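You operate a simulated robot arm through the tools that you are given. There is no shell and no other tool.

Carry out the task below with a simulated robot arm. There is one attempt and no reset: what you move stays moved.

Task
Match the shade of the card with blue paper in the colour viewer.
Fine: switch the viewer on; press KEEP once at the match, then put the card back; the other two cards stay, none of them kept.

The check looks at the end state, three seconds after you hand in, the way a careful person would. Anything else that was tipped, shoved, dropped, spilled or broken makes it a failure.

Robot
A 6-joint arm with a two-finger parallel gripper, fixed in place. Base frame: the origin is on the floor under the middle of its stand, x ahead of it, y to its left, z up. Readings come in m, rad, newtons and seconds.
It reaches about 1.347 m from its shoulder. Its first joint turns from -2.897 to 2.897 rad. Payload 3.91 kg.
Tool frame: the origin (TCP) lies between the finger pads and is the grasp point; the fingertips stand 0.03 m ahead of it; z points along the fingers, y is the line along which they close. The gripper opens to 0.11 m. The fingers are 0.02 m wide and 0.01 m thick; the gripper's body (0.048 by 0.112 m) begins 0.055 m behind the TCP.
Orientation is that of the tool frame in the base frame, as a unit quaternion [x, y, z, w]. With the fingers straight down and closing along the base's y, the tool's x points along the base's -x, its y along +y and its z along -z.

Tools
- The arm moves only by the tool move_arm. Its argument "plan" is a list of rows, each a list of 3 entries, a list of its own where there are three numbers: the shift along the base's x, y, z in units of 40 mm (1.0 is 40 mm), then the turn, a rotation vector about the base's x, y, z in units of 5 degrees (1.0 is 5 degrees), then the opening, from 0 (shut) to 1 (fully open). In form: [[[dx, dy, dz], [rx, ry, rz], grip], ...]. A call has 1 to 20 rows; each row shifts and turns the commanded pose from where the row before left it. A call with a number of a shift or a turn outside -1 to 1 is refused whole. A row lasts 0.2 s, in which the tool goes at most 0.05 m and 0.15 rad; a call with a longer step from one row to the next is refused whole, and so is a gripper value outside its range. Where a pose cannot be reached the arm comes as near as it can. A force on the tool above 50 N (or 10 N above the force at the start of the call, whichever is more), or a blocked arm, ends the call early, and 0.2 s more pass. The fingers move at their own pace (about 0.108 m/s each) and stop on an object; they squeeze with about 40 N. The grip force told is the motor's: it shows also when the fingers shut on nothing. Time passes only in rows, and 0.2 s behind the last, so rows that do not move let the fingers close. The reply holds the time, the measured pose of the TCP, the force on the tool along the base axes, the opening and the grip force, in the units named above and with some noise, with the torque about the TCP (base axes, N m) and any sound that the robot's microphone picked up.
- Cameras (640 x 400 px; columns grow to the right, rows downward): "scene" is fixed at [0.3989, -0.4996, 1.4284]; the picture's right is [0.86, -0.51, 0.00], its down [-0.17, -0.30, -0.94] and it looks along [0.48, 0.81, -0.35] (base axes); focal length 336 px, centre (320, 200). "wrist" rides on the gripper at [0.072, 0.017, -0.103] in the tool frame; the picture's right is [-0.23, 0.97, 0.00], its down [-0.76, -0.18, -0.62] and it looks along [-0.61, -0.14, 0.78] (tool axes); focal length 222 px, centre (320, 200). There is no depth. A picture from a camera that has moved, and an enlarged one, comes with that camera's place and axes in the base frame and with its lens.
- get_image(camera): a new picture of that camera. No time passes.
- zoom(camera, box): a new picture of the part [left, top, right, bottom] of that camera's present view, enlarged. No time passes.
- sign_off(): hands the job in; it is judged then, once.

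Nothing tells you positions but the pictures and the camera data. Unless the task says otherwise, let go and move clear before handing in.

The tools are called after "Emit:" by a JSON object that holds its "api" and its "payload". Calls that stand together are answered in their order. move_arm: Moves the arm, as the interface text tells. Its arguments: {"type":"object","properties":{"plan":{"type":"array"}},"required":["plan"]} The other tools are called the same way: get_image (camera) takes a picture; zoom (camera, box) takes an enlarged picture of a part of a camera's view; sign_off () hands the job in.

At the start:

```text
t: 0.0
position: [0.5896, 0.2863, 1.1386]
orientation: [0.0, 1.0, 0.001, 0.0]
contact_force: [0.6, -0.3, -0.4]
ft_torque: [0.01, -0.03, -0.02]
grip_width: 0.1097
finger_force: 0.1
```

scene: 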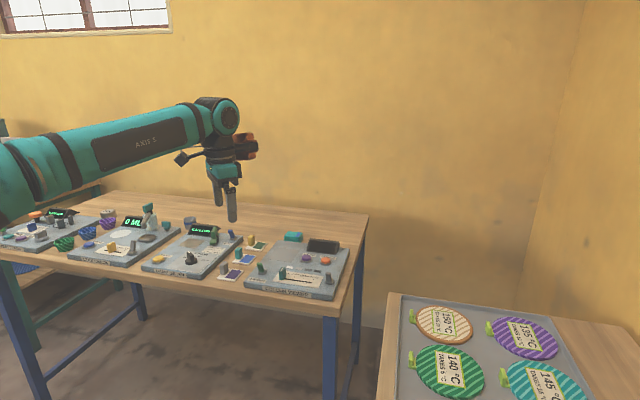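
wrist: 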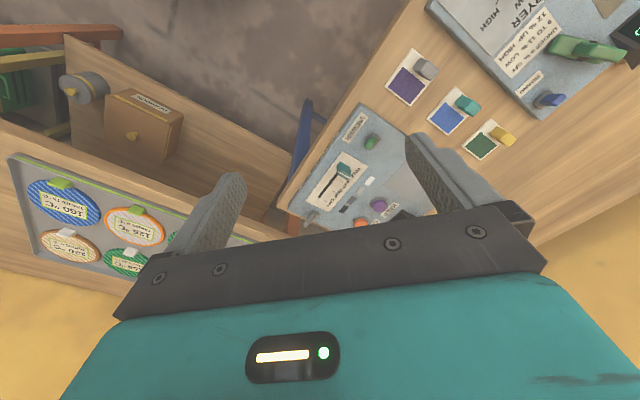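

I see a table with several devices; the rightmost one, with three cards beside it (purple, blue, green papers), looks like the colour viewer. I'll zoom in on both cameras to read labels.

Emit:
{"api": "zoom", "payload": {"camera": "scene", "box": [200, 210, 370, 310]}}

Emit:
{"api": "zoom", "payload": {"camera": "wrist", "box": [270, 20, 550, 240]}}

```text
3.76 times, centred on (285, 260) of scene
camera zoom: at [0.3989, -0.4996, 1.4284], right [0.86, -0.51, 0.0], down [-0.17, -0.3, -0.94], along [0.48, 0.81, -0.35], focal length 1266 px, centre (452, -26)
```

zoom: 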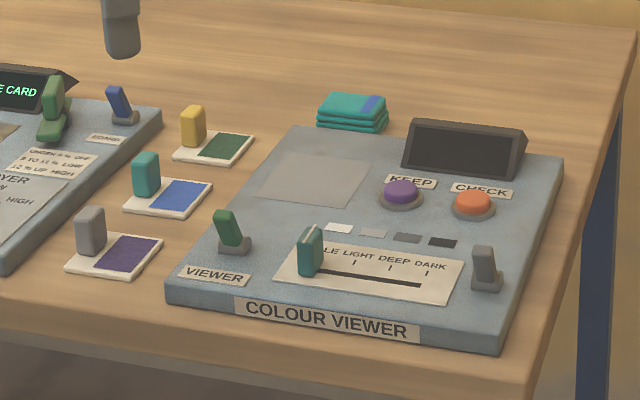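

```text
1.82 times, centred on (410, 130) of wrist
camera zoom: at [0.5174, 0.3016, 1.2424], right [0.23, 0.97, 0.0], down [0.76, -0.18, 0.62], along [0.61, -0.14, -0.78], focal length 404 px, centre (156, 327)
```

zoom: 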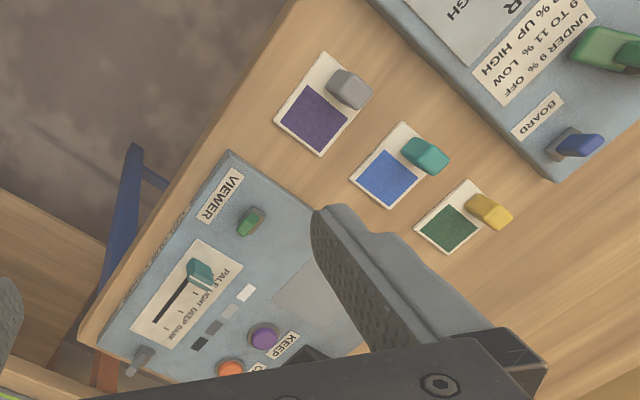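

The colour viewer sits rotated about 45° to the base, around (0.78, 0.33), with a top near z 0.86; the blue card is near (0.70, 0.50). I'll turn the tool 45° and move above the device at the same height for a better look.

Emit:
{"api": "move_arm", "payload": {"plan": [[[0.4, 0.06, 0], [0, 0, 1], 1], [[0.4, 0.06, 0], [0, 0, 1], 1], [[0.4, 0.06, 0], [0, 0, 1], 1], [[0.4, 0.06, 0], [0, 0, 1], 1], [[0.4, 0.06, 0], [0, 0, 1], 1], [[0.4, 0.06, 0], [0, 0, 1], 1], [[0.4, 0.06, 0], [0, 0, 1], 1], [[0.4, 0.06, 0], [0, 0, 1], 1], [[0.4, 0.06, 0], [0, 0, 1], 1], [[0, 0, 0], [0, 0, 0], 1]]}}

Emit:
{"api": "get_image", "payload": {"camera": "wrist"}}

Emit:
{"api": "get_image", "payload": {"camera": "scene"}}

```text
t: 2.2
position: [0.7329, 0.3058, 1.1381]
orientation: [-0.383, 0.924, 0.0, 0.0]
contact_force: [0.5, 0.0, -0.2]
ft_torque: [0.03, 0.01, 0.0]
grip_width: 0.11
finger_force: 0.1
```

```text
taken
camera wrist: at [0.6709, 0.2668, 1.2425], right [-0.53, 0.85, 0.0], down [0.66, 0.41, 0.62], along [0.53, 0.33, -0.78], focal length 222 px, centre (320, 200)
```

wrist: 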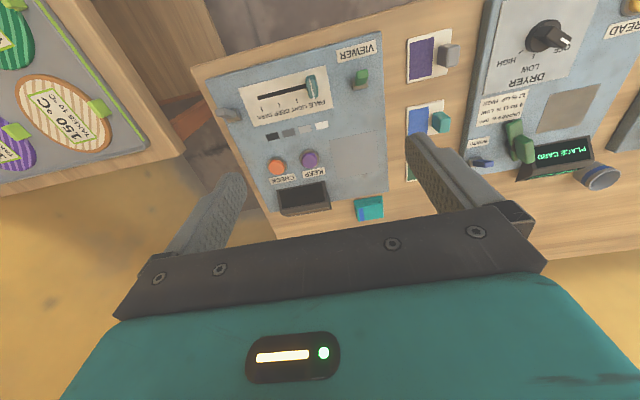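

```text
taken
```

scene: 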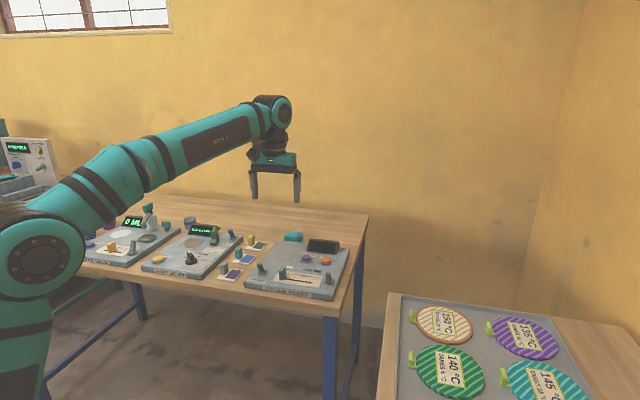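

Emit:
{"api": "zoom", "payload": {"camera": "wrist", "box": [190, 30, 390, 155]}}

Emit:
{"api": "zoom", "payload": {"camera": "wrist", "box": [340, 20, 500, 120]}}

Emit:
{"api": "zoom", "payload": {"camera": "wrist", "box": [220, 110, 420, 235]}}

Emit:
{"api": "zoom", "payload": {"camera": "scene", "box": [240, 230, 360, 305]}}

Emit:
{"api": "zoom", "payload": {"camera": "scene", "box": [200, 225, 280, 290]}}

```text
3.20 times, centred on (290, 92) of wrist
camera zoom: at [0.6709, 0.2668, 1.2425], right [-0.53, 0.85, 0.0], down [0.66, 0.41, 0.62], along [0.53, 0.33, -0.78], focal length 711 px, centre (416, 544)
```

zoom: 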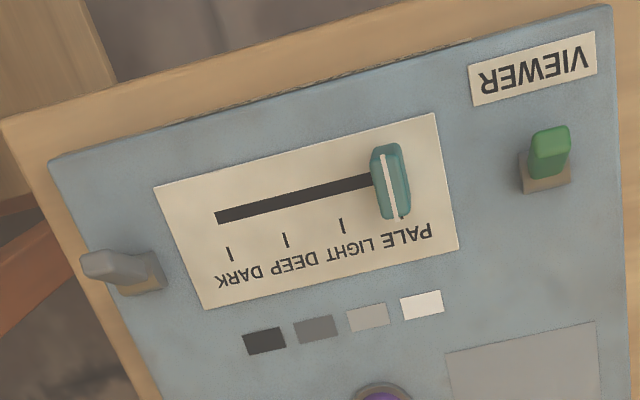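

```text
4.00 times, centred on (420, 70) of wrist
camera zoom: at [0.6709, 0.2668, 1.2425], right [-0.53, 0.85, 0.0], down [0.66, 0.41, 0.62], along [0.53, 0.33, -0.78], focal length 888 px, centre (-80, 720)
```

zoom: 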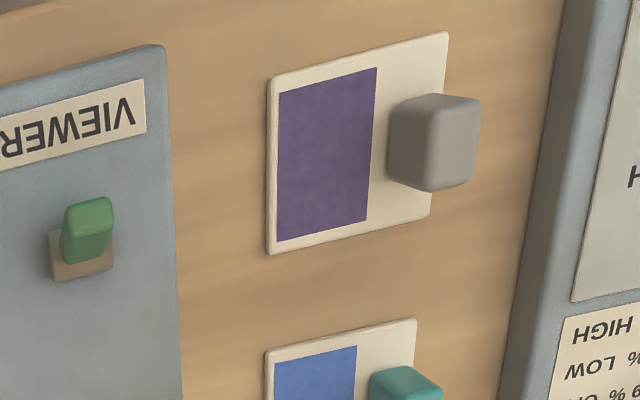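

```text
3.20 times, centred on (320, 172) of wrist
camera zoom: at [0.6709, 0.2668, 1.2425], right [-0.53, 0.85, 0.0], down [0.66, 0.41, 0.62], along [0.53, 0.33, -0.78], focal length 711 px, centre (320, 288)
```

zoom: 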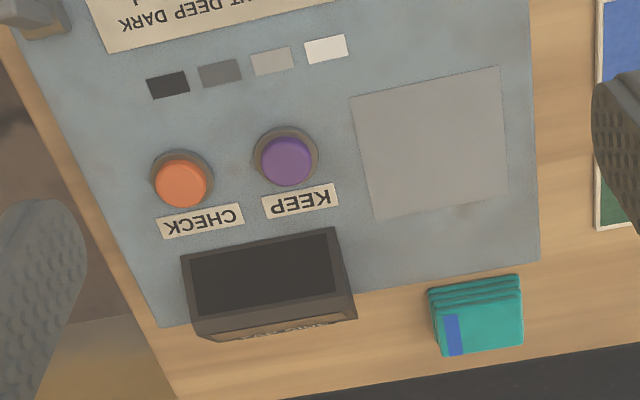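

```text
5.33 times, centred on (300, 268) of scene
camera zoom: at [0.3989, -0.4996, 1.4284], right [0.86, -0.51, 0.0], down [-0.17, -0.3, -0.94], along [0.48, 0.81, -0.35], focal length 1793 px, centre (427, -160)
```

zoom: 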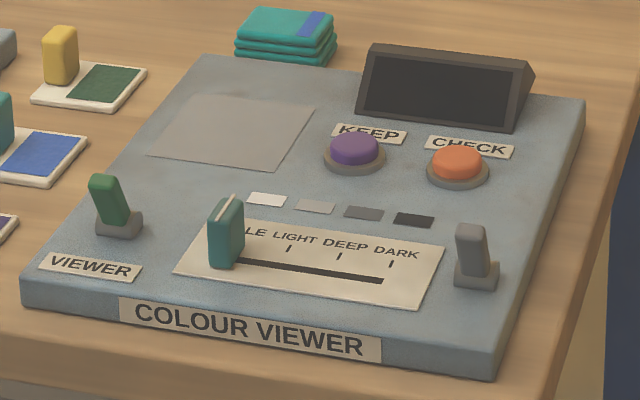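

```text
6.15 times, centred on (240, 258) of scene
camera zoom: at [0.3989, -0.4996, 1.4284], right [0.86, -0.51, 0.0], down [-0.17, -0.3, -0.94], along [0.48, 0.81, -0.35], focal length 2069 px, centre (812, -154)
```

zoom: 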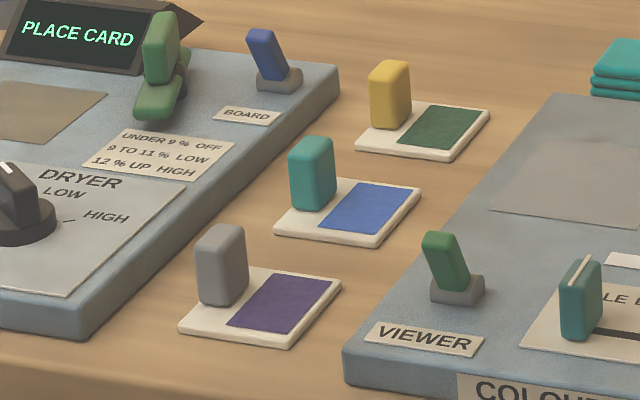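

The viewer's green VIEWER lever seems to lean toward the front with its screen dark, so it's off. I'll compare with the other device's switches (which are lit) before touching anything.

Emit:
{"api": "zoom", "payload": {"camera": "wrist", "box": [440, 100, 600, 200]}}

Emit:
{"api": "zoom", "payload": {"camera": "scene", "box": [130, 200, 250, 275]}}

Emit:
{"api": "zoom", "payload": {"camera": "scene", "box": [245, 250, 305, 290]}}

Emit:
{"api": "zoom", "payload": {"camera": "wrist", "box": [320, 60, 400, 110]}}

```text
4.00 times, centred on (520, 150) of wrist
camera zoom: at [0.6709, 0.2668, 1.2425], right [-0.53, 0.85, 0.0], down [0.66, 0.41, 0.62], along [0.53, 0.33, -0.78], focal length 888 px, centre (-480, 400)
```

zoom: 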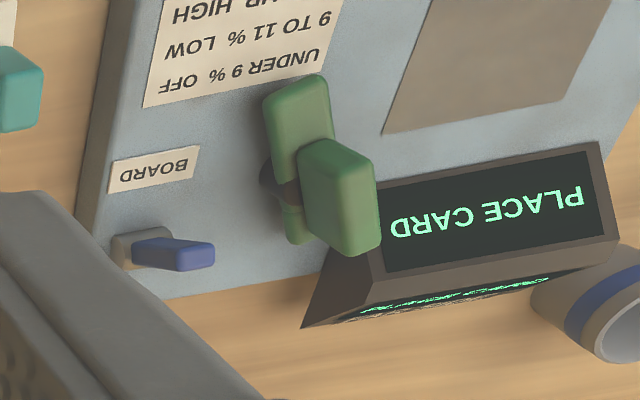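

```text
5.33 times, centred on (190, 238) of scene
camera zoom: at [0.3989, -0.4996, 1.4284], right [0.86, -0.51, 0.0], down [-0.17, -0.3, -0.94], along [0.48, 0.81, -0.35], focal length 1793 px, centre (1013, 0)
```

zoom: 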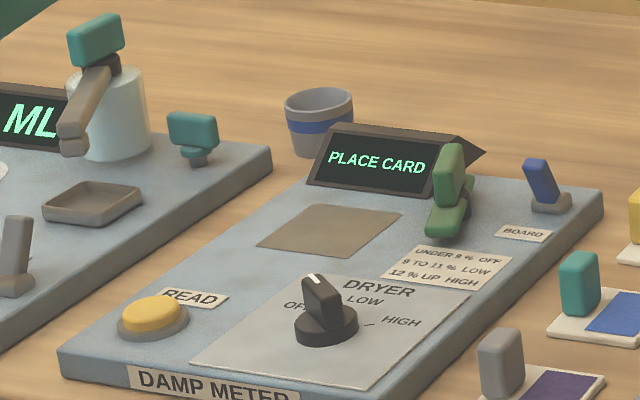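

```text
10.00 times, centred on (275, 270) of scene
camera zoom: at [0.3989, -0.4996, 1.4284], right [0.86, -0.51, 0.0], down [-0.17, -0.3, -0.94], along [0.48, 0.81, -0.35], focal length 3363 px, centre (770, -500)
```

zoom: 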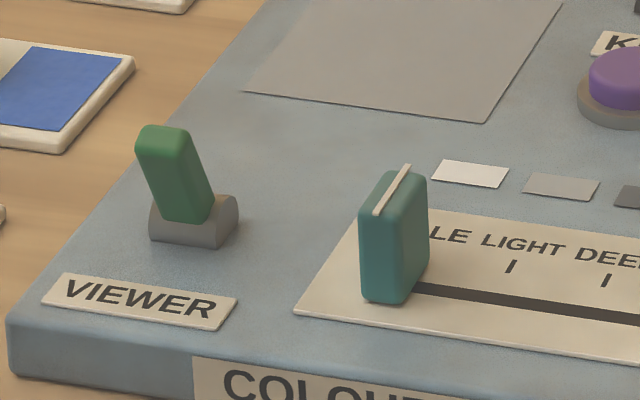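

```text
8.00 times, centred on (360, 85) of wrist
camera zoom: at [0.6709, 0.2668, 1.2425], right [-0.53, 0.85, 0.0], down [0.66, 0.41, 0.62], along [0.53, 0.33, -0.78], focal length 1777 px, centre (0, 1120)
```

zoom: 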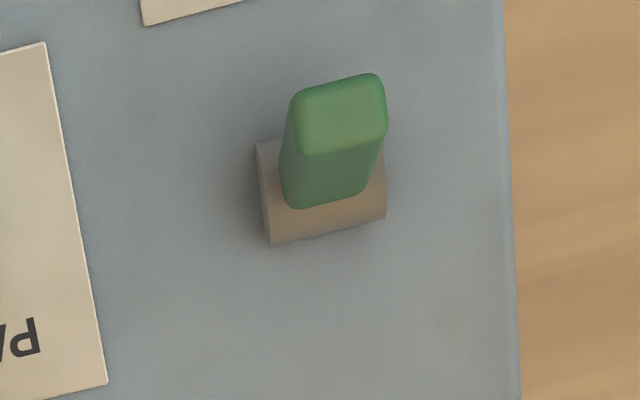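

The VIEWER lever leans toward the front edge (housing axis runs along the device's width), so I'll push it backwards with shut fingers. First I move above the front of the lever and look closely.

Emit:
{"api": "move_arm", "payload": {"plan": [[[-0.375, 0.15, -0.86], [0, 0, 0], 0], [[-0.375, 0.15, -0.86], [0, 0, 0], 0], [[-0.375, 0.15, -0.86], [0, 0, 0], 0], [[-0.375, 0.15, -0.86], [0, 0, 0], 0], [[0, 0, 0], [0, 0, 0], 0], [[0, 0, 0], [0, 0, 0], 0]]}}

Emit:
{"api": "get_image", "payload": {"camera": "wrist"}}

Emit:
{"api": "zoom", "payload": {"camera": "scene", "box": [220, 200, 360, 290]}}

```text
t: 3.6
position: [0.6723, 0.33, 1.0007]
orientation: [-0.383, 0.924, 0.0, 0.0]
contact_force: [0.0, 0.8, 0.0]
ft_torque: [-0.04, 0.03, -0.01]
grip_width: 0.0002
finger_force: 38.1
```

```text
taken
camera wrist: at [0.6098, 0.2907, 1.1051], right [-0.53, 0.85, 0.0], down [0.66, 0.41, 0.62], along [0.53, 0.33, -0.78], focal length 222 px, centre (320, 200)
```

wrist: 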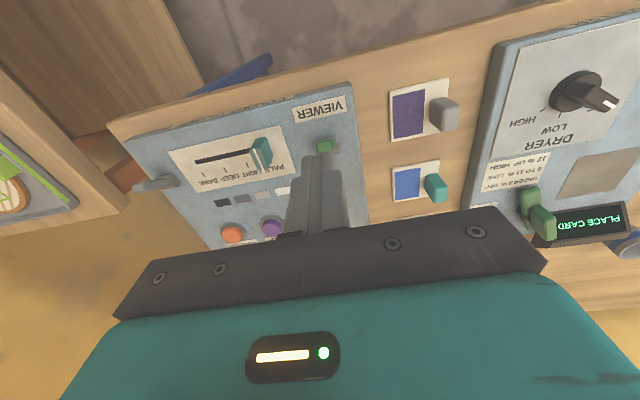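

```text
4.44 times, centred on (290, 245) of scene
camera zoom: at [0.3989, -0.4996, 1.4284], right [0.86, -0.51, 0.0], down [-0.17, -0.3, -0.94], along [0.48, 0.81, -0.35], focal length 1494 px, centre (453, 0)
```

zoom: 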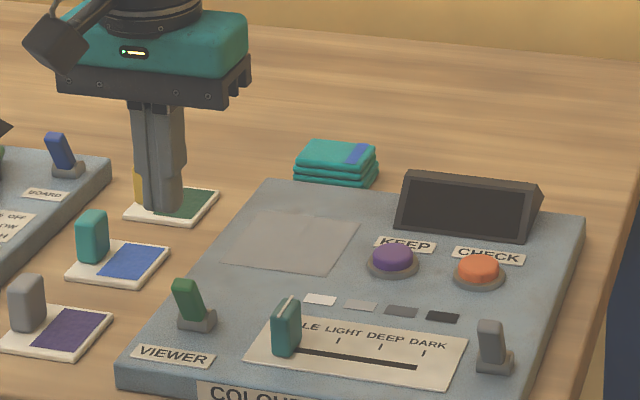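

The lever stands just ahead of the fingertips; I'll back off a little, descend in front of it and then push it gently rearward.

Emit:
{"api": "move_arm", "payload": {"plan": [[[-0.175, -0.175, 0], [0, 0, 0], 0], [[0, 0, -0.74], [0, 0, 0], 0], [[0, 0, -0.74], [0, 0, 0], 0], [[0, 0, -0.74], [0, 0, 0], 0], [[0, 0, 0], [0, 0, 0], 0]]}}

Emit:
{"api": "zoom", "payload": {"camera": "scene", "box": [220, 220, 340, 295]}}

Emit:
{"api": "get_image", "payload": {"camera": "wrist"}}

```text
t: 4.8
position: [0.6678, 0.323, 0.9115]
orientation: [-0.384, 0.923, 0.0, 0.0]
contact_force: [-0.5, 0.7, -0.2]
ft_torque: [-0.02, 0.04, 0.02]
grip_width: 0.0
finger_force: 37.7
```

```text
5.33 times, centred on (280, 258) of scene
camera zoom: at [0.3989, -0.4996, 1.4284], right [0.86, -0.51, 0.0], down [-0.17, -0.3, -0.94], along [0.48, 0.81, -0.35], focal length 1793 px, centre (533, -107)
```

zoom: 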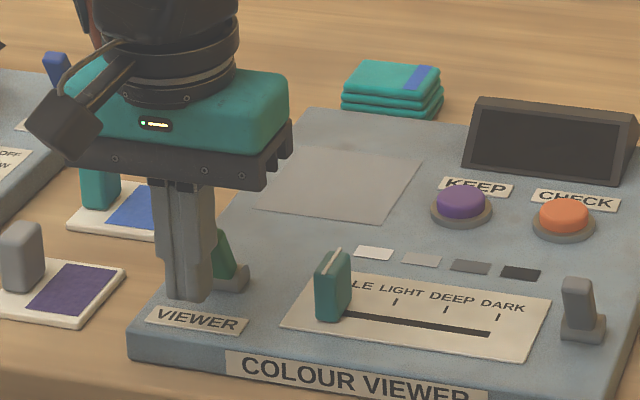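

```text
taken
camera wrist: at [0.6034, 0.2836, 1.0162], right [-0.53, 0.85, 0.0], down [0.66, 0.41, 0.62], along [0.53, 0.33, -0.78], focal length 222 px, centre (320, 200)
```

wrist: 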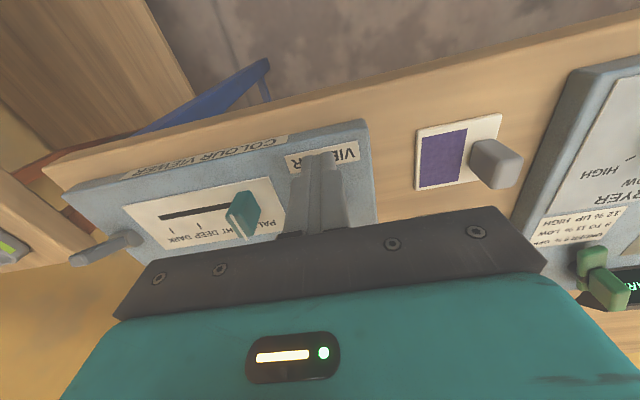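

Fingers are lined up in front of the lever. Now I push rearward along the device's depth direction in small steps.

Emit:
{"api": "move_arm", "payload": {"plan": [[[0.13, 0.13, 0], [0, 0, 0], 0], [[0.13, 0.13, 0], [0, 0, 0], 0], [[0.13, 0.13, 0], [0, 0, 0], 0], [[0.13, 0.13, 0], [0, 0, 0], 0], [[0.13, 0.13, 0], [0, 0, 0], 0], [[0.13, 0.13, 0], [0, 0, 0], 0]]}}

Emit:
{"api": "zoom", "payload": {"camera": "scene", "box": [220, 220, 340, 295]}}

```text
t: 6.2
position: [0.6932, 0.3516, 0.9138]
orientation: [-0.381, 0.924, -0.001, -0.003]
contact_force: [-17.3, -17.6, 8.9]
ft_torque: [-0.41, 0.52, -0.01]
grip_width: 0.0001
finger_force: 37.9
heard: click
stopped in row 6: the force on the tool passed its limit at 63 N (the readings are from after the stop); the commanded pose is now the measured one
```

```text
5.33 times, centred on (280, 258) of scene
camera zoom: at [0.3989, -0.4996, 1.4284], right [0.86, -0.51, 0.0], down [-0.17, -0.3, -0.94], along [0.48, 0.81, -0.35], focal length 1793 px, centre (533, -107)
```

zoom: 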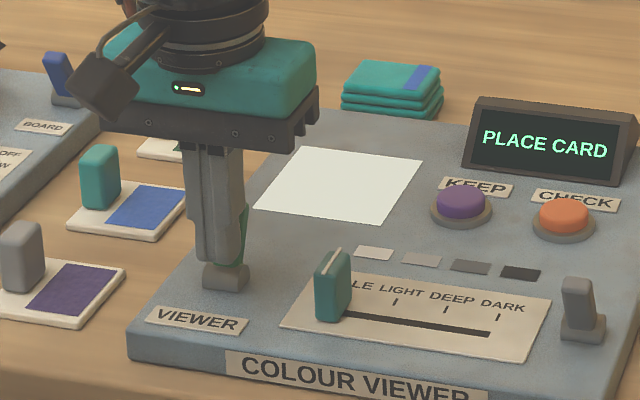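

A click, and the viewer now reads PLACE CARD. I'll back off, lift, and move over toward the blue card for a closer look at its handle.

Emit:
{"api": "move_arm", "payload": {"plan": [[[-0.35, -0.35, 0], [0, 0, 0], 0], [[-0.35, -0.35, 0], [0, 0, 0], 0], [[0, 0, 0.9], [0, 0, 0], 0], [[0, 0, 0.9], [0, 0, 0], 0], [[0, 0, 0.9], [0, 0, 0], 0.5], [[0, 0.9, 0], [0, 0, 0], 0.5], [[0, 0.9, 0], [0, 0, 0], 0.5], [[0, 0.9, 0], [0, 0, 0], 0.5], [[0, 0.9, 0], [0, 0, 0], 0.5], [[0, 0, 0], [0, 0, 0], 0.5]]}}

Emit:
{"api": "get_image", "payload": {"camera": "wrist"}}

Emit:
{"api": "zoom", "payload": {"camera": "scene", "box": [200, 210, 360, 310]}}

```text
t: 8.4
position: [0.6663, 0.4676, 1.0197]
orientation: [-0.383, 0.924, 0.0, -0.004]
contact_force: [0.8, -0.1, -0.2]
ft_torque: [0.01, 0.01, -0.01]
grip_width: 0.0551
finger_force: 0.1
```

```text
taken
camera wrist: at [0.6044, 0.4287, 1.1247], right [-0.53, 0.85, 0.0], down [0.67, 0.41, 0.62], along [0.53, 0.33, -0.79], focal length 222 px, centre (320, 200)
```

wrist: 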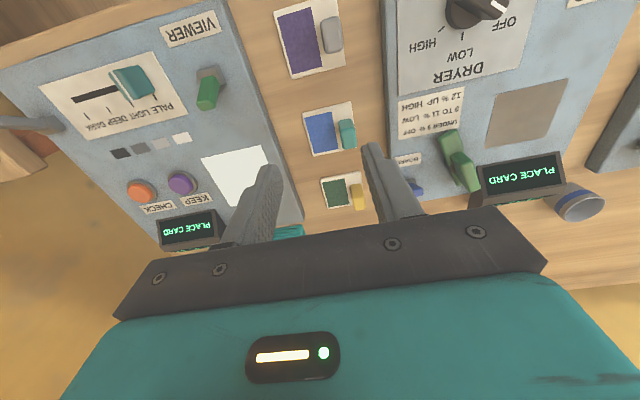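

```text
4.00 times, centred on (280, 260) of scene
camera zoom: at [0.3989, -0.4996, 1.4284], right [0.86, -0.51, 0.0], down [-0.17, -0.3, -0.94], along [0.48, 0.81, -0.35], focal length 1345 px, centre (480, -40)
```

zoom: 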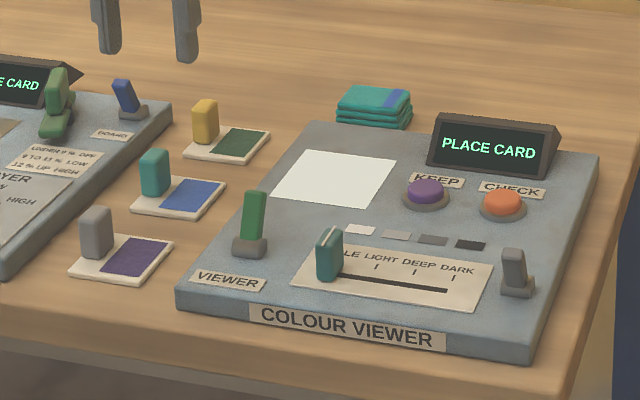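

Emit:
{"api": "zoom", "payload": {"camera": "wrist", "box": [260, 90, 400, 178]}}

Emit:
{"api": "zoom", "payload": {"camera": "wrist", "box": [180, 100, 340, 200]}}

```text
4.55 times, centred on (330, 134) of wrist
camera zoom: at [0.6044, 0.4287, 1.1247], right [-0.53, 0.85, 0.0], down [0.67, 0.41, 0.62], along [0.53, 0.33, -0.79], focal length 1010 px, centre (274, 500)
```

zoom: 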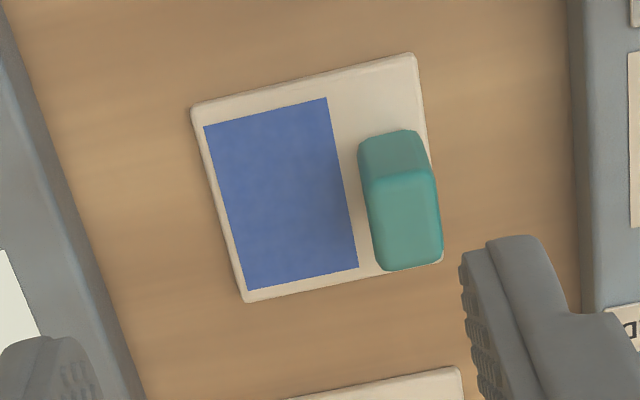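

```text
4.00 times, centred on (260, 150) of wrist
camera zoom: at [0.6044, 0.4287, 1.1247], right [-0.53, 0.85, 0.0], down [0.67, 0.41, 0.62], along [0.53, 0.33, -0.79], focal length 888 px, centre (560, 400)
```

zoom: 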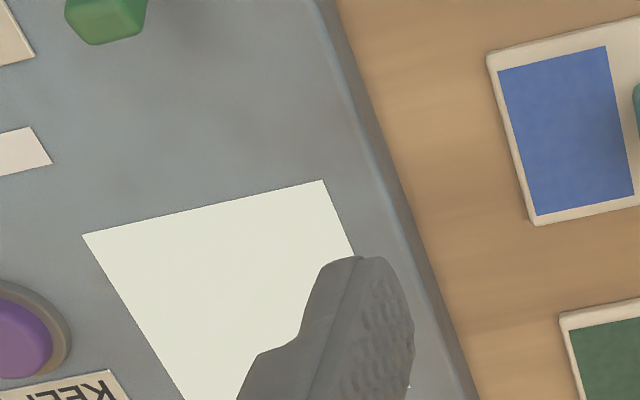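

The card is square (about 60 mm) with its centre near (0.690, 0.498) and its handle a block about 20×27 mm at (0.676, 0.513), narrow along my finger-closing direction. I'll come over the handle with a moderate opening and check before descending.

Emit:
{"api": "move_arm", "payload": {"plan": [[[0.115, 0.561, 0], [0.035, -0.085, 0], 0.41], [[0.115, 0.561, -0.5], [0, 0, 0], 0.41], [[0, 0, -0.9], [0, 0, 0], 0.41], [[0, 0, -0.4], [0, 0, 0], 0.41], [[0, 0, 0], [0, 0, 0], 0.41]]}}

Emit:
{"api": "get_image", "payload": {"camera": "wrist"}}

Emit:
{"api": "zoom", "payload": {"camera": "scene", "box": [200, 210, 280, 290]}}

```text
t: 9.6
position: [0.677, 0.5136, 0.9475]
orientation: [-0.383, 0.924, 0.0, 0.0]
contact_force: [0.8, 0.5, -0.3]
ft_torque: [0.0, 0.0, 0.01]
grip_width: 0.0451
finger_force: 0.1
```

```text
taken
camera wrist: at [0.6131, 0.4738, 1.0514], right [-0.53, 0.85, 0.0], down [0.66, 0.41, 0.62], along [0.53, 0.33, -0.78], focal length 222 px, centre (320, 200)
```

wrist: 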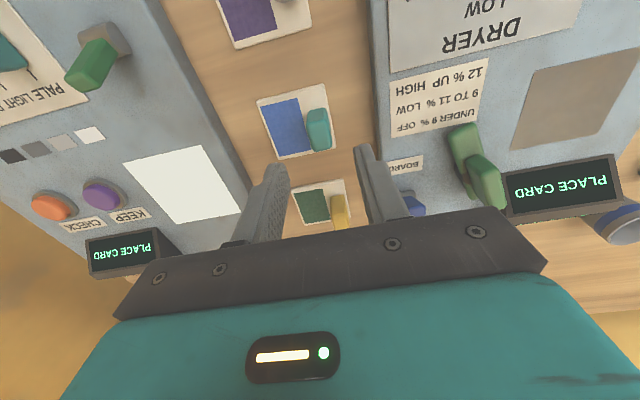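

```text
5.00 times, centred on (240, 250) of scene
camera zoom: at [0.3989, -0.4996, 1.4284], right [0.86, -0.51, 0.0], down [-0.17, -0.3, -0.94], along [0.48, 0.81, -0.35], focal length 1681 px, centre (720, -50)
```

zoom: 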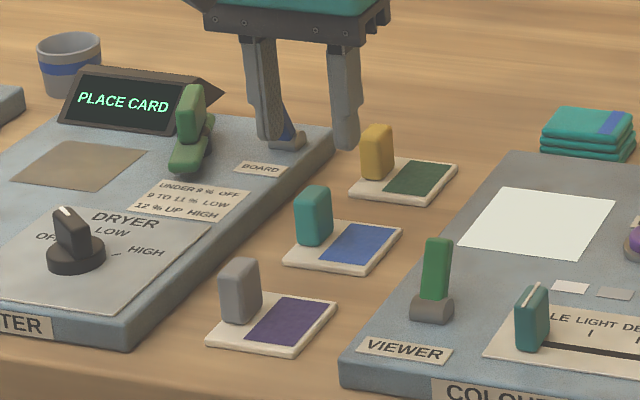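

Emit:
{"api": "zoom", "payload": {"camera": "wrist", "box": [240, 75, 400, 175]}}

```text
4.00 times, centred on (320, 125) of wrist
camera zoom: at [0.6131, 0.4738, 1.0514], right [-0.53, 0.85, 0.0], down [0.66, 0.41, 0.62], along [0.53, 0.33, -0.78], focal length 888 px, centre (320, 500)
```

zoom: 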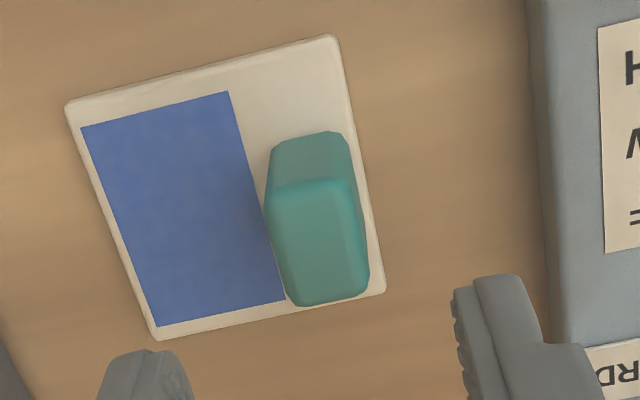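

The handle sits almost exactly under the TCP (about 3 mm nearer to me). I descend so that the fingertips stay just above the card, then close.

Emit:
{"api": "move_arm", "payload": {"plan": [[[-0.05, -0.05, -0.8], [0, 0, 0], 0.41], [[0, 0, -0.6], [0, 0, 0], 0.41], [[0, 0, -0.3], [0, 0, 0], 0.41], [[0, 0, 0], [0, 0, 0], 0.41]]}}

Emit:
{"api": "zoom", "payload": {"camera": "scene", "box": [200, 210, 280, 290]}}

Emit:
{"api": "zoom", "payload": {"camera": "wrist", "box": [240, 75, 400, 235]}}

```text
t: 10.6
position: [0.6746, 0.5109, 0.8786]
orientation: [-0.382, 0.924, -0.001, 0.001]
contact_force: [0.5, 0.5, 0.3]
ft_torque: [0.03, -0.01, 0.02]
grip_width: 0.0449
finger_force: 0.0
```

```text
5.00 times, centred on (240, 250) of scene
camera zoom: at [0.3989, -0.4996, 1.4284], right [0.86, -0.51, 0.0], down [-0.17, -0.3, -0.94], along [0.48, 0.81, -0.35], focal length 1681 px, centre (720, -50)
```

zoom: 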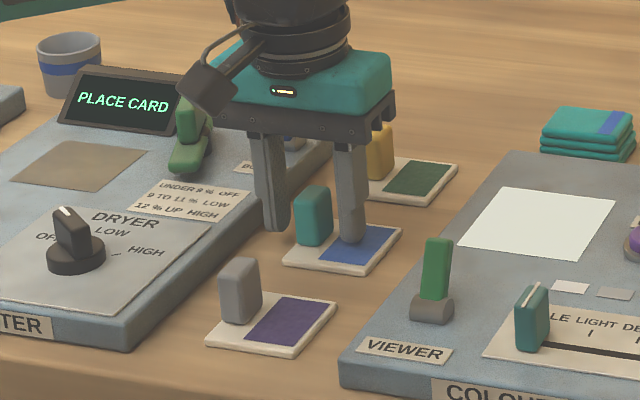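

```text
2.50 times, centred on (320, 155) of wrist
camera zoom: at [0.6112, 0.4716, 0.9837], right [-0.53, 0.85, 0.0], down [0.66, 0.41, 0.62], along [0.53, 0.33, -0.78], focal length 555 px, centre (320, 312)
```

zoom: 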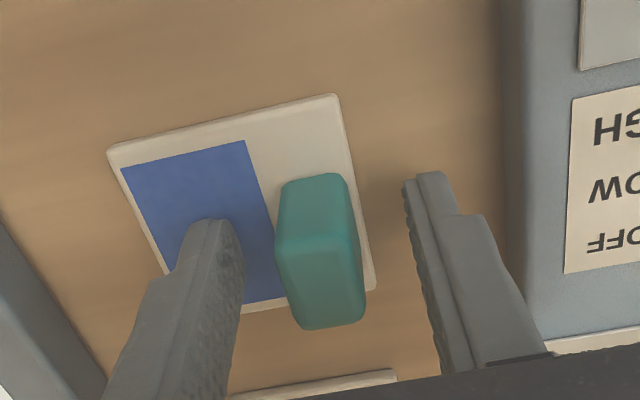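

The handle is centred between the fingers with the tips just above the card. Closing now.

Emit:
{"api": "move_arm", "payload": {"plan": [[[0, 0, 0], [0, 0, 0], 0.2], [[0, 0, 0], [0, 0, 0], 0], [[0, 0, 0], [0, 0, 0], 0]]}}

Emit:
{"api": "zoom", "payload": {"camera": "wrist", "box": [240, 75, 400, 235]}}

```text
t: 11.4
position: [0.6743, 0.5109, 0.8798]
orientation: [-0.383, 0.924, -0.001, -0.001]
contact_force: [-0.4, 0.3, -0.2]
ft_torque: [0.0, 0.01, 0.0]
grip_width: 0.017
finger_force: 40.2
```

```text
2.50 times, centred on (320, 155) of wrist
camera zoom: at [0.6111, 0.4716, 0.9838], right [-0.53, 0.85, 0.0], down [0.66, 0.41, 0.62], along [0.53, 0.33, -0.78], focal length 555 px, centre (320, 312)
```

zoom: 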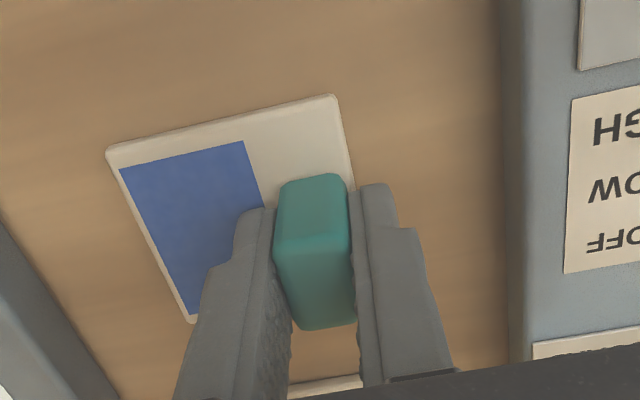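

Grip holds at 17 mm. I lift the card, carry it over to the lit pad (centre about (0.804, 0.426)), and check before lowering.

Emit:
{"api": "move_arm", "payload": {"plan": [[[0, 0, 0.5], [0, 0, 0], 0], [[0, 0, 0.9], [0, 0, 0], 0], [[0, 0, 0.8], [0, 0, 0], 0], [[0.714, -0.452, 0], [0, 0, 0], 0], [[0.714, -0.452, 0], [0, 0, 0], 0], [[0.714, -0.452, 0], [0, 0, 0], 0], [[0.714, -0.452, 0], [0, 0, 0], 0], [[0, 0, 0], [0, 0, 0], 0]]}}

Emit:
{"api": "zoom", "payload": {"camera": "scene", "box": [220, 210, 360, 300]}}

Emit:
{"api": "get_image", "payload": {"camera": "wrist"}}

```text
t: 13.2
position: [0.7885, 0.4397, 0.9682]
orientation: [-0.383, 0.924, -0.002, 0.001]
contact_force: [-1.2, 0.2, -0.3]
ft_torque: [0.03, 0.01, 0.01]
grip_width: 0.0171
finger_force: 40.1
```

```text
4.44 times, centred on (290, 255) of scene
camera zoom: at [0.3989, -0.4996, 1.4284], right [0.86, -0.51, 0.0], down [-0.17, -0.3, -0.94], along [0.48, 0.81, -0.35], focal length 1494 px, centre (453, -44)
```

zoom: 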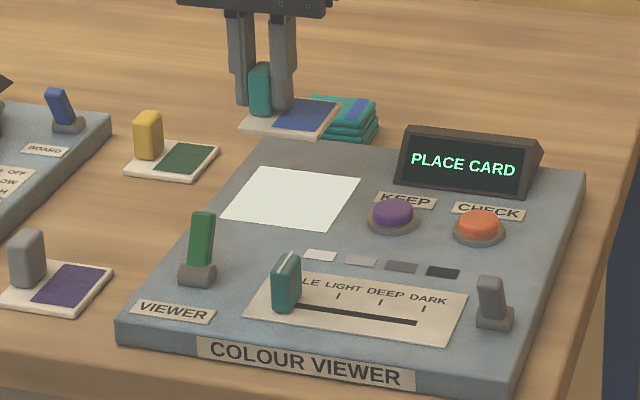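

```text
taken
camera wrist: at [0.7262, 0.3999, 1.072], right [-0.53, 0.85, 0.0], down [0.66, 0.41, 0.62], along [0.53, 0.33, -0.78], focal length 222 px, centre (320, 200)
```

wrist: 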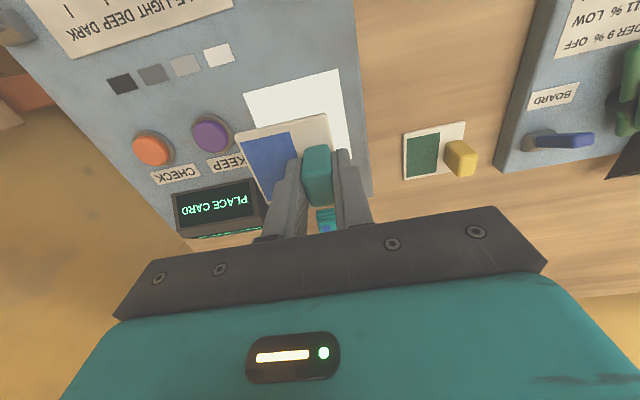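

The card hangs level above the pad. I'll lower it to just above the surface, then finish in small steps watching the force.

Emit:
{"api": "move_arm", "payload": {"plan": [[[0, 0, -0.6], [0, 0, 0], 0], [[0, 0, -0.6], [0, 0, 0], 0], [[0, 0, -0.25], [0, 0, 0], 0], [[0, 0, 0], [0, 0, 0], 0]]}}

Emit:
{"api": "zoom", "payload": {"camera": "scene", "box": [240, 220, 340, 280]}}

```text
t: 14.2
position: [0.7899, 0.4383, 0.9094]
orientation: [-0.382, 0.924, -0.002, 0.0]
contact_force: [0.2, 0.0, -0.9]
ft_torque: [0.01, 0.03, 0.02]
grip_width: 0.0169
finger_force: 39.8
```

```text
6.40 times, centred on (290, 250) of scene
camera zoom: at [0.3989, -0.4996, 1.4284], right [0.86, -0.51, 0.0], down [-0.17, -0.3, -0.94], along [0.48, 0.81, -0.35], focal length 2152 px, centre (512, -120)
```

zoom: 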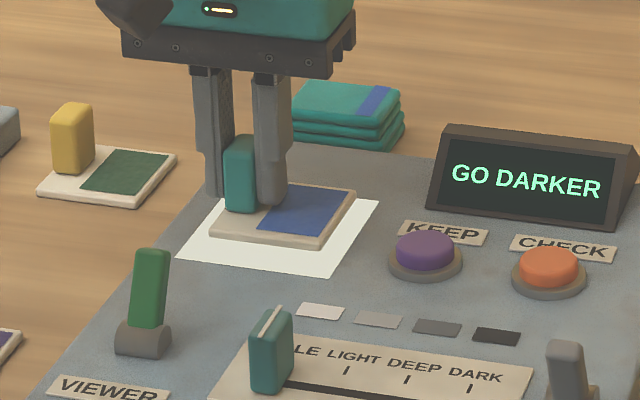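

The display already reacts with "GO DARKER". I'll settle the card down the last few millimetres.

Emit:
{"api": "move_arm", "payload": {"plan": [[[0, 0, -0.04], [0, 0, 0], 0], [[0, 0, -0.04], [0, 0, 0], 0], [[0, 0, 0], [0, 0, 0], 0]]}}

Emit:
{"api": "zoom", "payload": {"camera": "scene", "box": [240, 220, 340, 280]}}

```text
t: 15.0
position: [0.7893, 0.4389, 0.9058]
orientation: [-0.383, 0.924, 0.0, 0.001]
contact_force: [-0.7, -0.4, -0.8]
ft_torque: [0.01, 0.02, -0.01]
grip_width: 0.0174
finger_force: 40.2
```

```text
6.40 times, centred on (290, 250) of scene
camera zoom: at [0.3989, -0.4996, 1.4284], right [0.86, -0.51, 0.0], down [-0.17, -0.3, -0.94], along [0.48, 0.81, -0.35], focal length 2152 px, centre (512, -120)
```

zoom: 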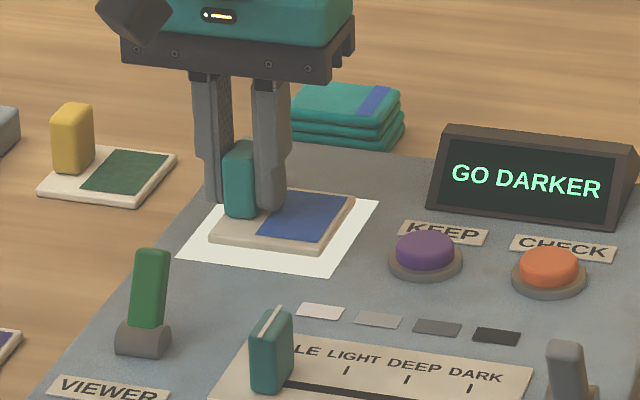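

Emit:
{"api": "move_arm", "payload": {"plan": [[[0, 0, -0.04], [0, 0, 0], 0], [[0, 0, -0.03], [0, 0, 0], 0], [[0, 0, 0], [0, 0, 0], 0]]}}

Emit:
{"api": "zoom", "payload": {"camera": "wrist", "box": [220, 75, 420, 235]}}

Emit:
{"api": "zoom", "payload": {"camera": "scene", "box": [260, 230, 320, 270]}}

```text
t: 15.8
position: [0.7884, 0.4385, 0.9036]
orientation: [-0.383, 0.924, 0.0, 0.0]
contact_force: [0.5, 0.2, -0.8]
ft_torque: [0.0, 0.01, -0.01]
grip_width: 0.017
finger_force: 39.8
```

```text
2.50 times, centred on (320, 155) of wrist
camera zoom: at [0.7254, 0.3992, 1.0077], right [-0.53, 0.85, 0.0], down [0.66, 0.41, 0.62], along [0.53, 0.33, -0.78], focal length 555 px, centre (320, 312)
```

zoom: 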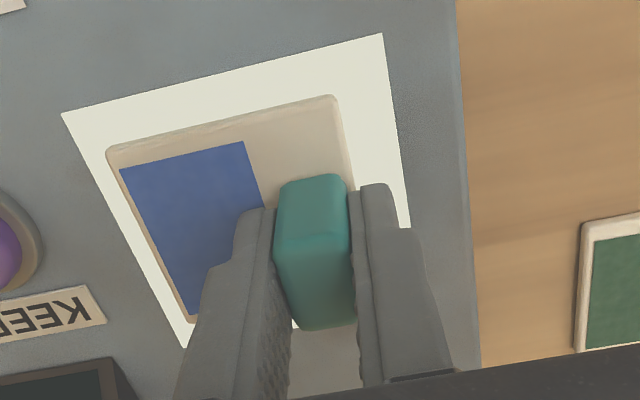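

```text
10.00 times, centred on (290, 250) of scene
camera zoom: at [0.3989, -0.4996, 1.4284], right [0.86, -0.51, 0.0], down [-0.17, -0.3, -0.94], along [0.48, 0.81, -0.35], focal length 3363 px, centre (620, -300)
```

zoom: 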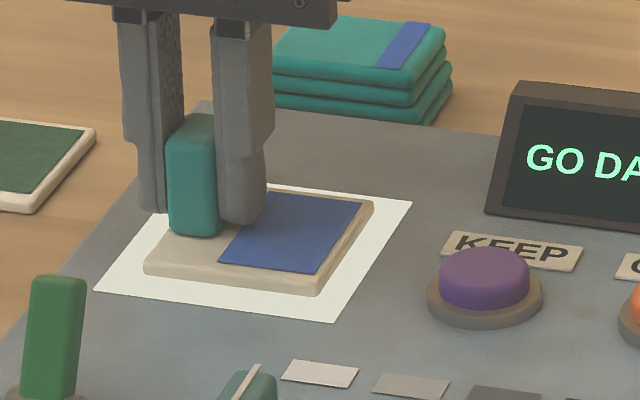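

Emit:
{"api": "move_arm", "payload": {"plan": [[[0, 0, -0.03], [0, 0, 0], 0], [[0, 0, 0], [0, 0, 0], 0]]}}

Emit:
{"api": "move_arm", "payload": {"plan": [[[0, 0, -0.03], [0, 0, 0], 0], [[0, 0, 0], [0, 0, 0], 0]]}}

```text
t: 16.4
position: [0.7886, 0.4391, 0.9019]
orientation: [-0.382, 0.924, 0.0, 0.0]
contact_force: [0.3, 0.4, -1.4]
ft_torque: [-0.01, 0.0, 0.0]
grip_width: 0.017
finger_force: 40.5
```

```text
t: 17.0
position: [0.7882, 0.4392, 0.9007]
orientation: [-0.383, 0.924, -0.001, 0.001]
contact_force: [0.7, 0.8, 3.9]
ft_torque: [0.07, 0.0, -0.03]
grip_width: 0.0171
finger_force: 40.3
```

Contact at z ≈ 0.901. I release the card, rise straight up, and look at the result.

Emit:
{"api": "move_arm", "payload": {"plan": [[[0, 0, 0], [0, 0, 0], 0.3], [[0, 0, 0], [0, 0, 0], 0.45], [[0, 0, 0], [0, 0, 0], 0.45], [[0, 0, 0.5], [0, 0, 0], 0.45], [[0, 0, 0.9], [0, 0, 0], 0.45], [[0, 0, 0.9], [0, 0, 0], 0.45], [[0, 0, 0], [0, 0, 0], 0.45]]}}

Emit:
{"api": "zoom", "payload": {"camera": "scene", "box": [220, 220, 360, 310]}}

Emit:
{"api": "get_image", "payload": {"camera": "wrist"}}

```text
t: 18.6
position: [0.7886, 0.4391, 0.9927]
orientation: [-0.383, 0.924, 0.0, 0.001]
contact_force: [0.9, -0.8, -0.1]
ft_torque: [-0.01, -0.01, -0.01]
grip_width: 0.0492
finger_force: 0.0
```

```text
4.44 times, centred on (290, 265) of scene
camera zoom: at [0.3989, -0.4996, 1.4284], right [0.86, -0.51, 0.0], down [-0.17, -0.3, -0.94], along [0.48, 0.81, -0.35], focal length 1494 px, centre (453, -89)
```

zoom: 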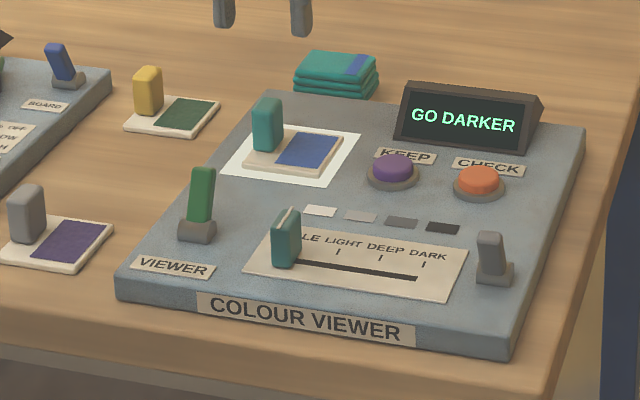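

```text
taken
camera wrist: at [0.7258, 0.3994, 1.0979], right [-0.53, 0.85, 0.0], down [0.66, 0.41, 0.62], along [0.53, 0.33, -0.78], focal length 222 px, centre (320, 200)
```

wrist: 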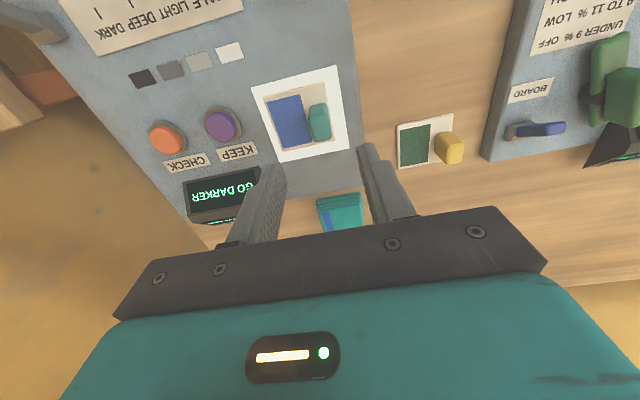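

The card rests inside the lit pad and the display still says GO DARKER. Next I move over the teal slider handle (about (0.740, 0.295)) and look before gripping it.

Emit:
{"api": "move_arm", "payload": {"plan": [[[-0.304, -0.9, 0], [0, 0, 0], 0.4], [[-0.304, -0.9, 0], [0, 0, 0], 0.4], [[-0.304, -0.9, 0], [0, 0, 0], 0.4], [[-0.304, -0.9, -0.4], [0, 0, 0], 0.4], [[0, 0, 0], [0, 0, 0], 0.4]]}}

Emit:
{"api": "get_image", "payload": {"camera": "wrist"}}

Emit:
{"api": "zoom", "payload": {"camera": "wrist", "box": [220, 60, 420, 185]}}

Emit:
{"api": "zoom", "payload": {"camera": "scene", "box": [240, 220, 340, 290]}}

```text
t: 19.8
position: [0.7397, 0.2944, 0.9762]
orientation: [-0.383, 0.924, 0.0, 0.0]
contact_force: [-0.7, 0.4, 0.0]
ft_torque: [-0.01, -0.04, 0.0]
grip_width: 0.044
finger_force: 0.1
```

```text
taken
camera wrist: at [0.6762, 0.2543, 1.0801], right [-0.53, 0.85, 0.0], down [0.66, 0.41, 0.62], along [0.53, 0.33, -0.78], focal length 222 px, centre (320, 200)
```

wrist: 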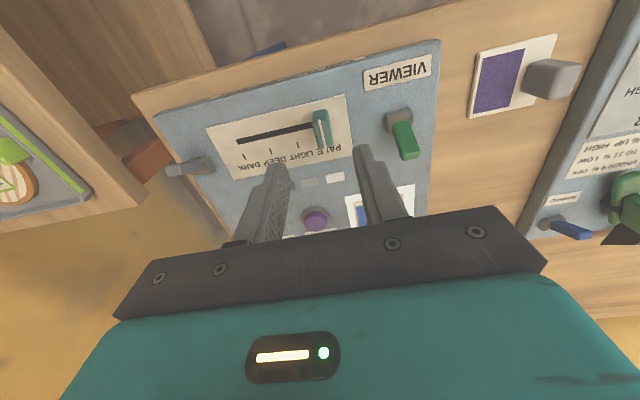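

```text
3.20 times, centred on (320, 122) of wrist
camera zoom: at [0.6762, 0.2543, 1.0801], right [-0.53, 0.85, 0.0], down [0.66, 0.41, 0.62], along [0.53, 0.33, -0.78], focal length 711 px, centre (320, 448)
```

zoom: 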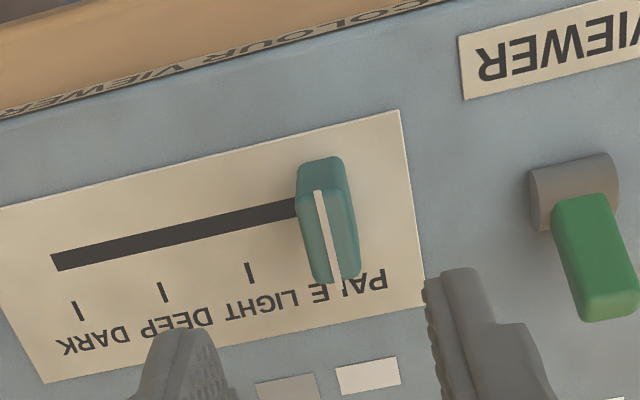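

```text
5.71 times, centred on (290, 255) of scene
camera zoom: at [0.3989, -0.4996, 1.4284], right [0.86, -0.51, 0.0], down [-0.17, -0.3, -0.94], along [0.48, 0.81, -0.35], focal length 1922 px, centre (491, -114)
```

zoom: 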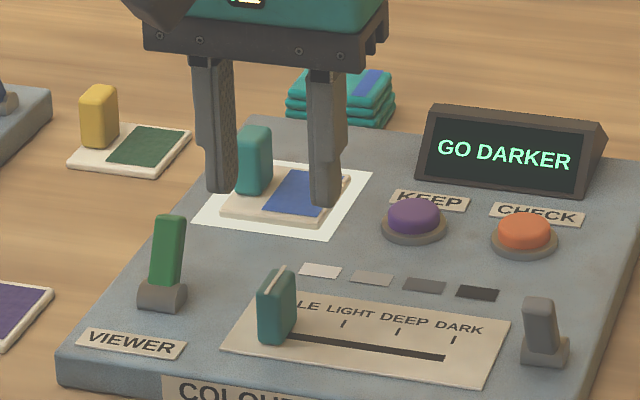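

Slider handle confirmed between the open fingers, top near z 0.89. I descend with the tips a few mm above the panel and close on it.

Emit:
{"api": "move_arm", "payload": {"plan": [[[0.02, 0.06, -0.8], [0, 0, 0], 0.4], [[0, 0, -0.8], [0, 0, 0], 0.4], [[0, 0, -0.37], [0, 0, 0], 0.4], [[0, 0, 0], [0, 0, 0], 0.4]]}}

Emit:
{"api": "zoom", "payload": {"camera": "scene", "box": [240, 220, 340, 290]}}

Emit:
{"api": "zoom", "payload": {"camera": "wrist", "box": [220, 60, 420, 220]}}

```text
t: 20.8
position: [0.7396, 0.2957, 0.8989]
orientation: [-0.382, 0.924, -0.001, 0.0]
contact_force: [-0.2, 0.3, 0.5]
ft_torque: [0.02, 0.03, -0.01]
grip_width: 0.0439
finger_force: 0.0
```

```text
5.71 times, centred on (290, 255) of scene
camera zoom: at [0.3989, -0.4996, 1.4284], right [0.86, -0.51, 0.0], down [-0.17, -0.3, -0.94], along [0.48, 0.81, -0.35], focal length 1922 px, centre (491, -114)
```

zoom: 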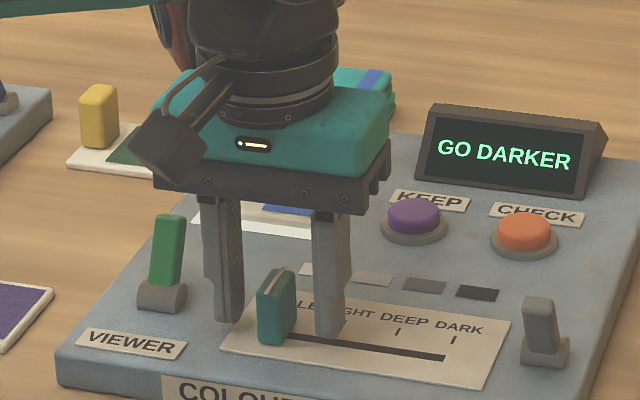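

```text
2.50 times, centred on (320, 140) of wrist
camera zoom: at [0.6772, 0.2566, 1.0024], right [-0.53, 0.85, 0.0], down [0.66, 0.41, 0.62], along [0.53, 0.33, -0.78], focal length 555 px, centre (320, 350)
```

zoom: 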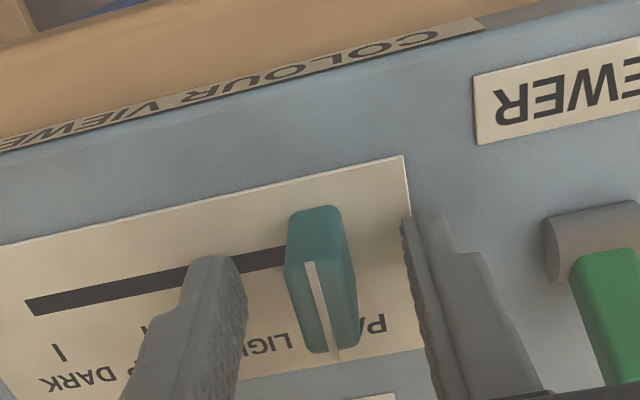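

Emit:
{"api": "move_arm", "payload": {"plan": [[[0, 0, 0], [0, 0, 0], 0.2], [[0, 0, 0], [0, 0, 0], 0], [[0, 0, 0], [0, 0, 0], 0]]}}

Emit:
{"api": "zoom", "payload": {"camera": "scene", "box": [240, 220, 340, 290]}}

```text
t: 21.6
position: [0.7396, 0.2971, 0.8987]
orientation: [-0.383, 0.924, -0.001, 0.0]
contact_force: [-1.7, 0.3, -2.6]
ft_torque: [0.21, 0.0, 0.01]
grip_width: 0.0137
finger_force: 44.9
```

```text
5.71 times, centred on (290, 255) of scene
camera zoom: at [0.3989, -0.4996, 1.4284], right [0.86, -0.51, 0.0], down [-0.17, -0.3, -0.94], along [0.48, 0.81, -0.35], focal length 1922 px, centre (491, -114)
```

zoom: 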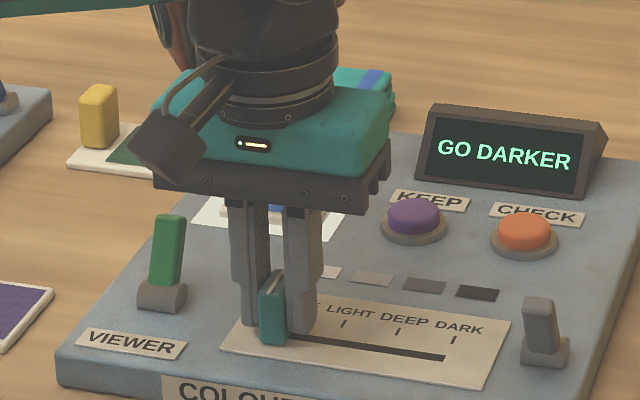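

The slider is gripped. I drag it toward LIGHT in measured steps and watch the display.

Emit:
{"api": "move_arm", "payload": {"plan": [[[0.09, -0.09, 0], [0, 0, 0], 0], [[0.13, -0.13, 0], [0, 0, 0], 0], [[0.13, -0.13, 0], [0, 0, 0], 0], [[0, 0, 0], [0, 0, 0], 0]]}}

Emit:
{"api": "zoom", "payload": {"camera": "scene", "box": [240, 220, 340, 290]}}

```text
t: 22.6
position: [0.7539, 0.282, 0.8985]
orientation: [-0.383, 0.924, -0.001, 0.0]
contact_force: [-7.5, -7.6, -7.6]
ft_torque: [0.07, 0.03, 0.02]
grip_width: 0.0136
finger_force: 45.8
```

```text
5.71 times, centred on (290, 255) of scene
camera zoom: at [0.3989, -0.4996, 1.4284], right [0.86, -0.51, 0.0], down [-0.17, -0.3, -0.94], along [0.48, 0.81, -0.35], focal length 1922 px, centre (491, -114)
```

zoom: 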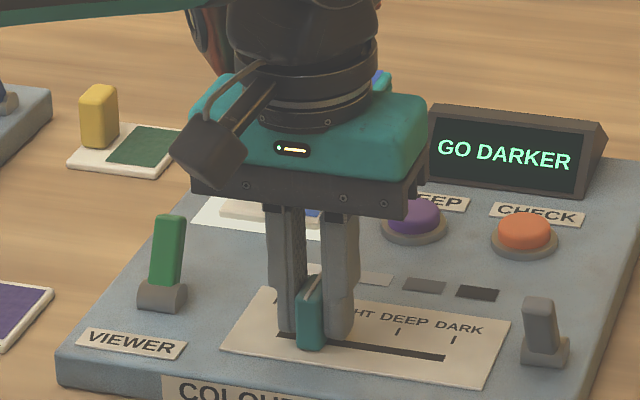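

Moved about 20 mm and still GO DARKER, with slight side-binding; I continue with a small correction toward the front.

Emit:
{"api": "move_arm", "payload": {"plan": [[[0.08, -0.11, -0.01], [0, 0, 0], 0], [[0.09, -0.1, 0], [0, 0, 0], 0], [[0, 0, 0], [0, 0, 0], 0]]}}

Emit:
{"api": "zoom", "payload": {"camera": "scene", "box": [240, 220, 340, 290]}}

```text
t: 23.4
position: [0.7622, 0.2748, 0.8977]
orientation: [-0.383, 0.924, 0.0, 0.001]
contact_force: [0.8, 2.5, 0.9]
ft_torque: [-0.02, 0.25, 0.04]
grip_width: 0.0136
finger_force: 45.2
```

```text
5.71 times, centred on (290, 255) of scene
camera zoom: at [0.3989, -0.4996, 1.4284], right [0.86, -0.51, 0.0], down [-0.17, -0.3, -0.94], along [0.48, 0.81, -0.35], focal length 1922 px, centre (491, -114)
```

zoom: 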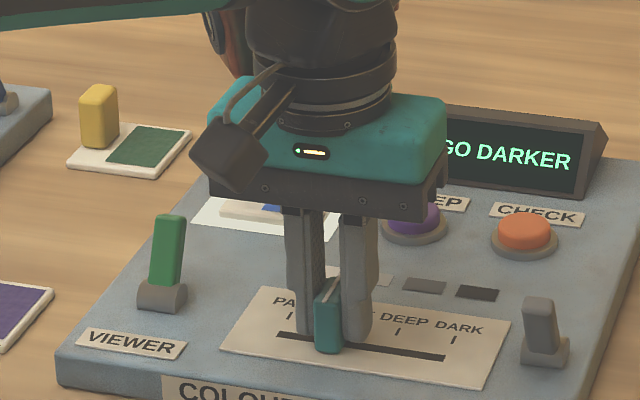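

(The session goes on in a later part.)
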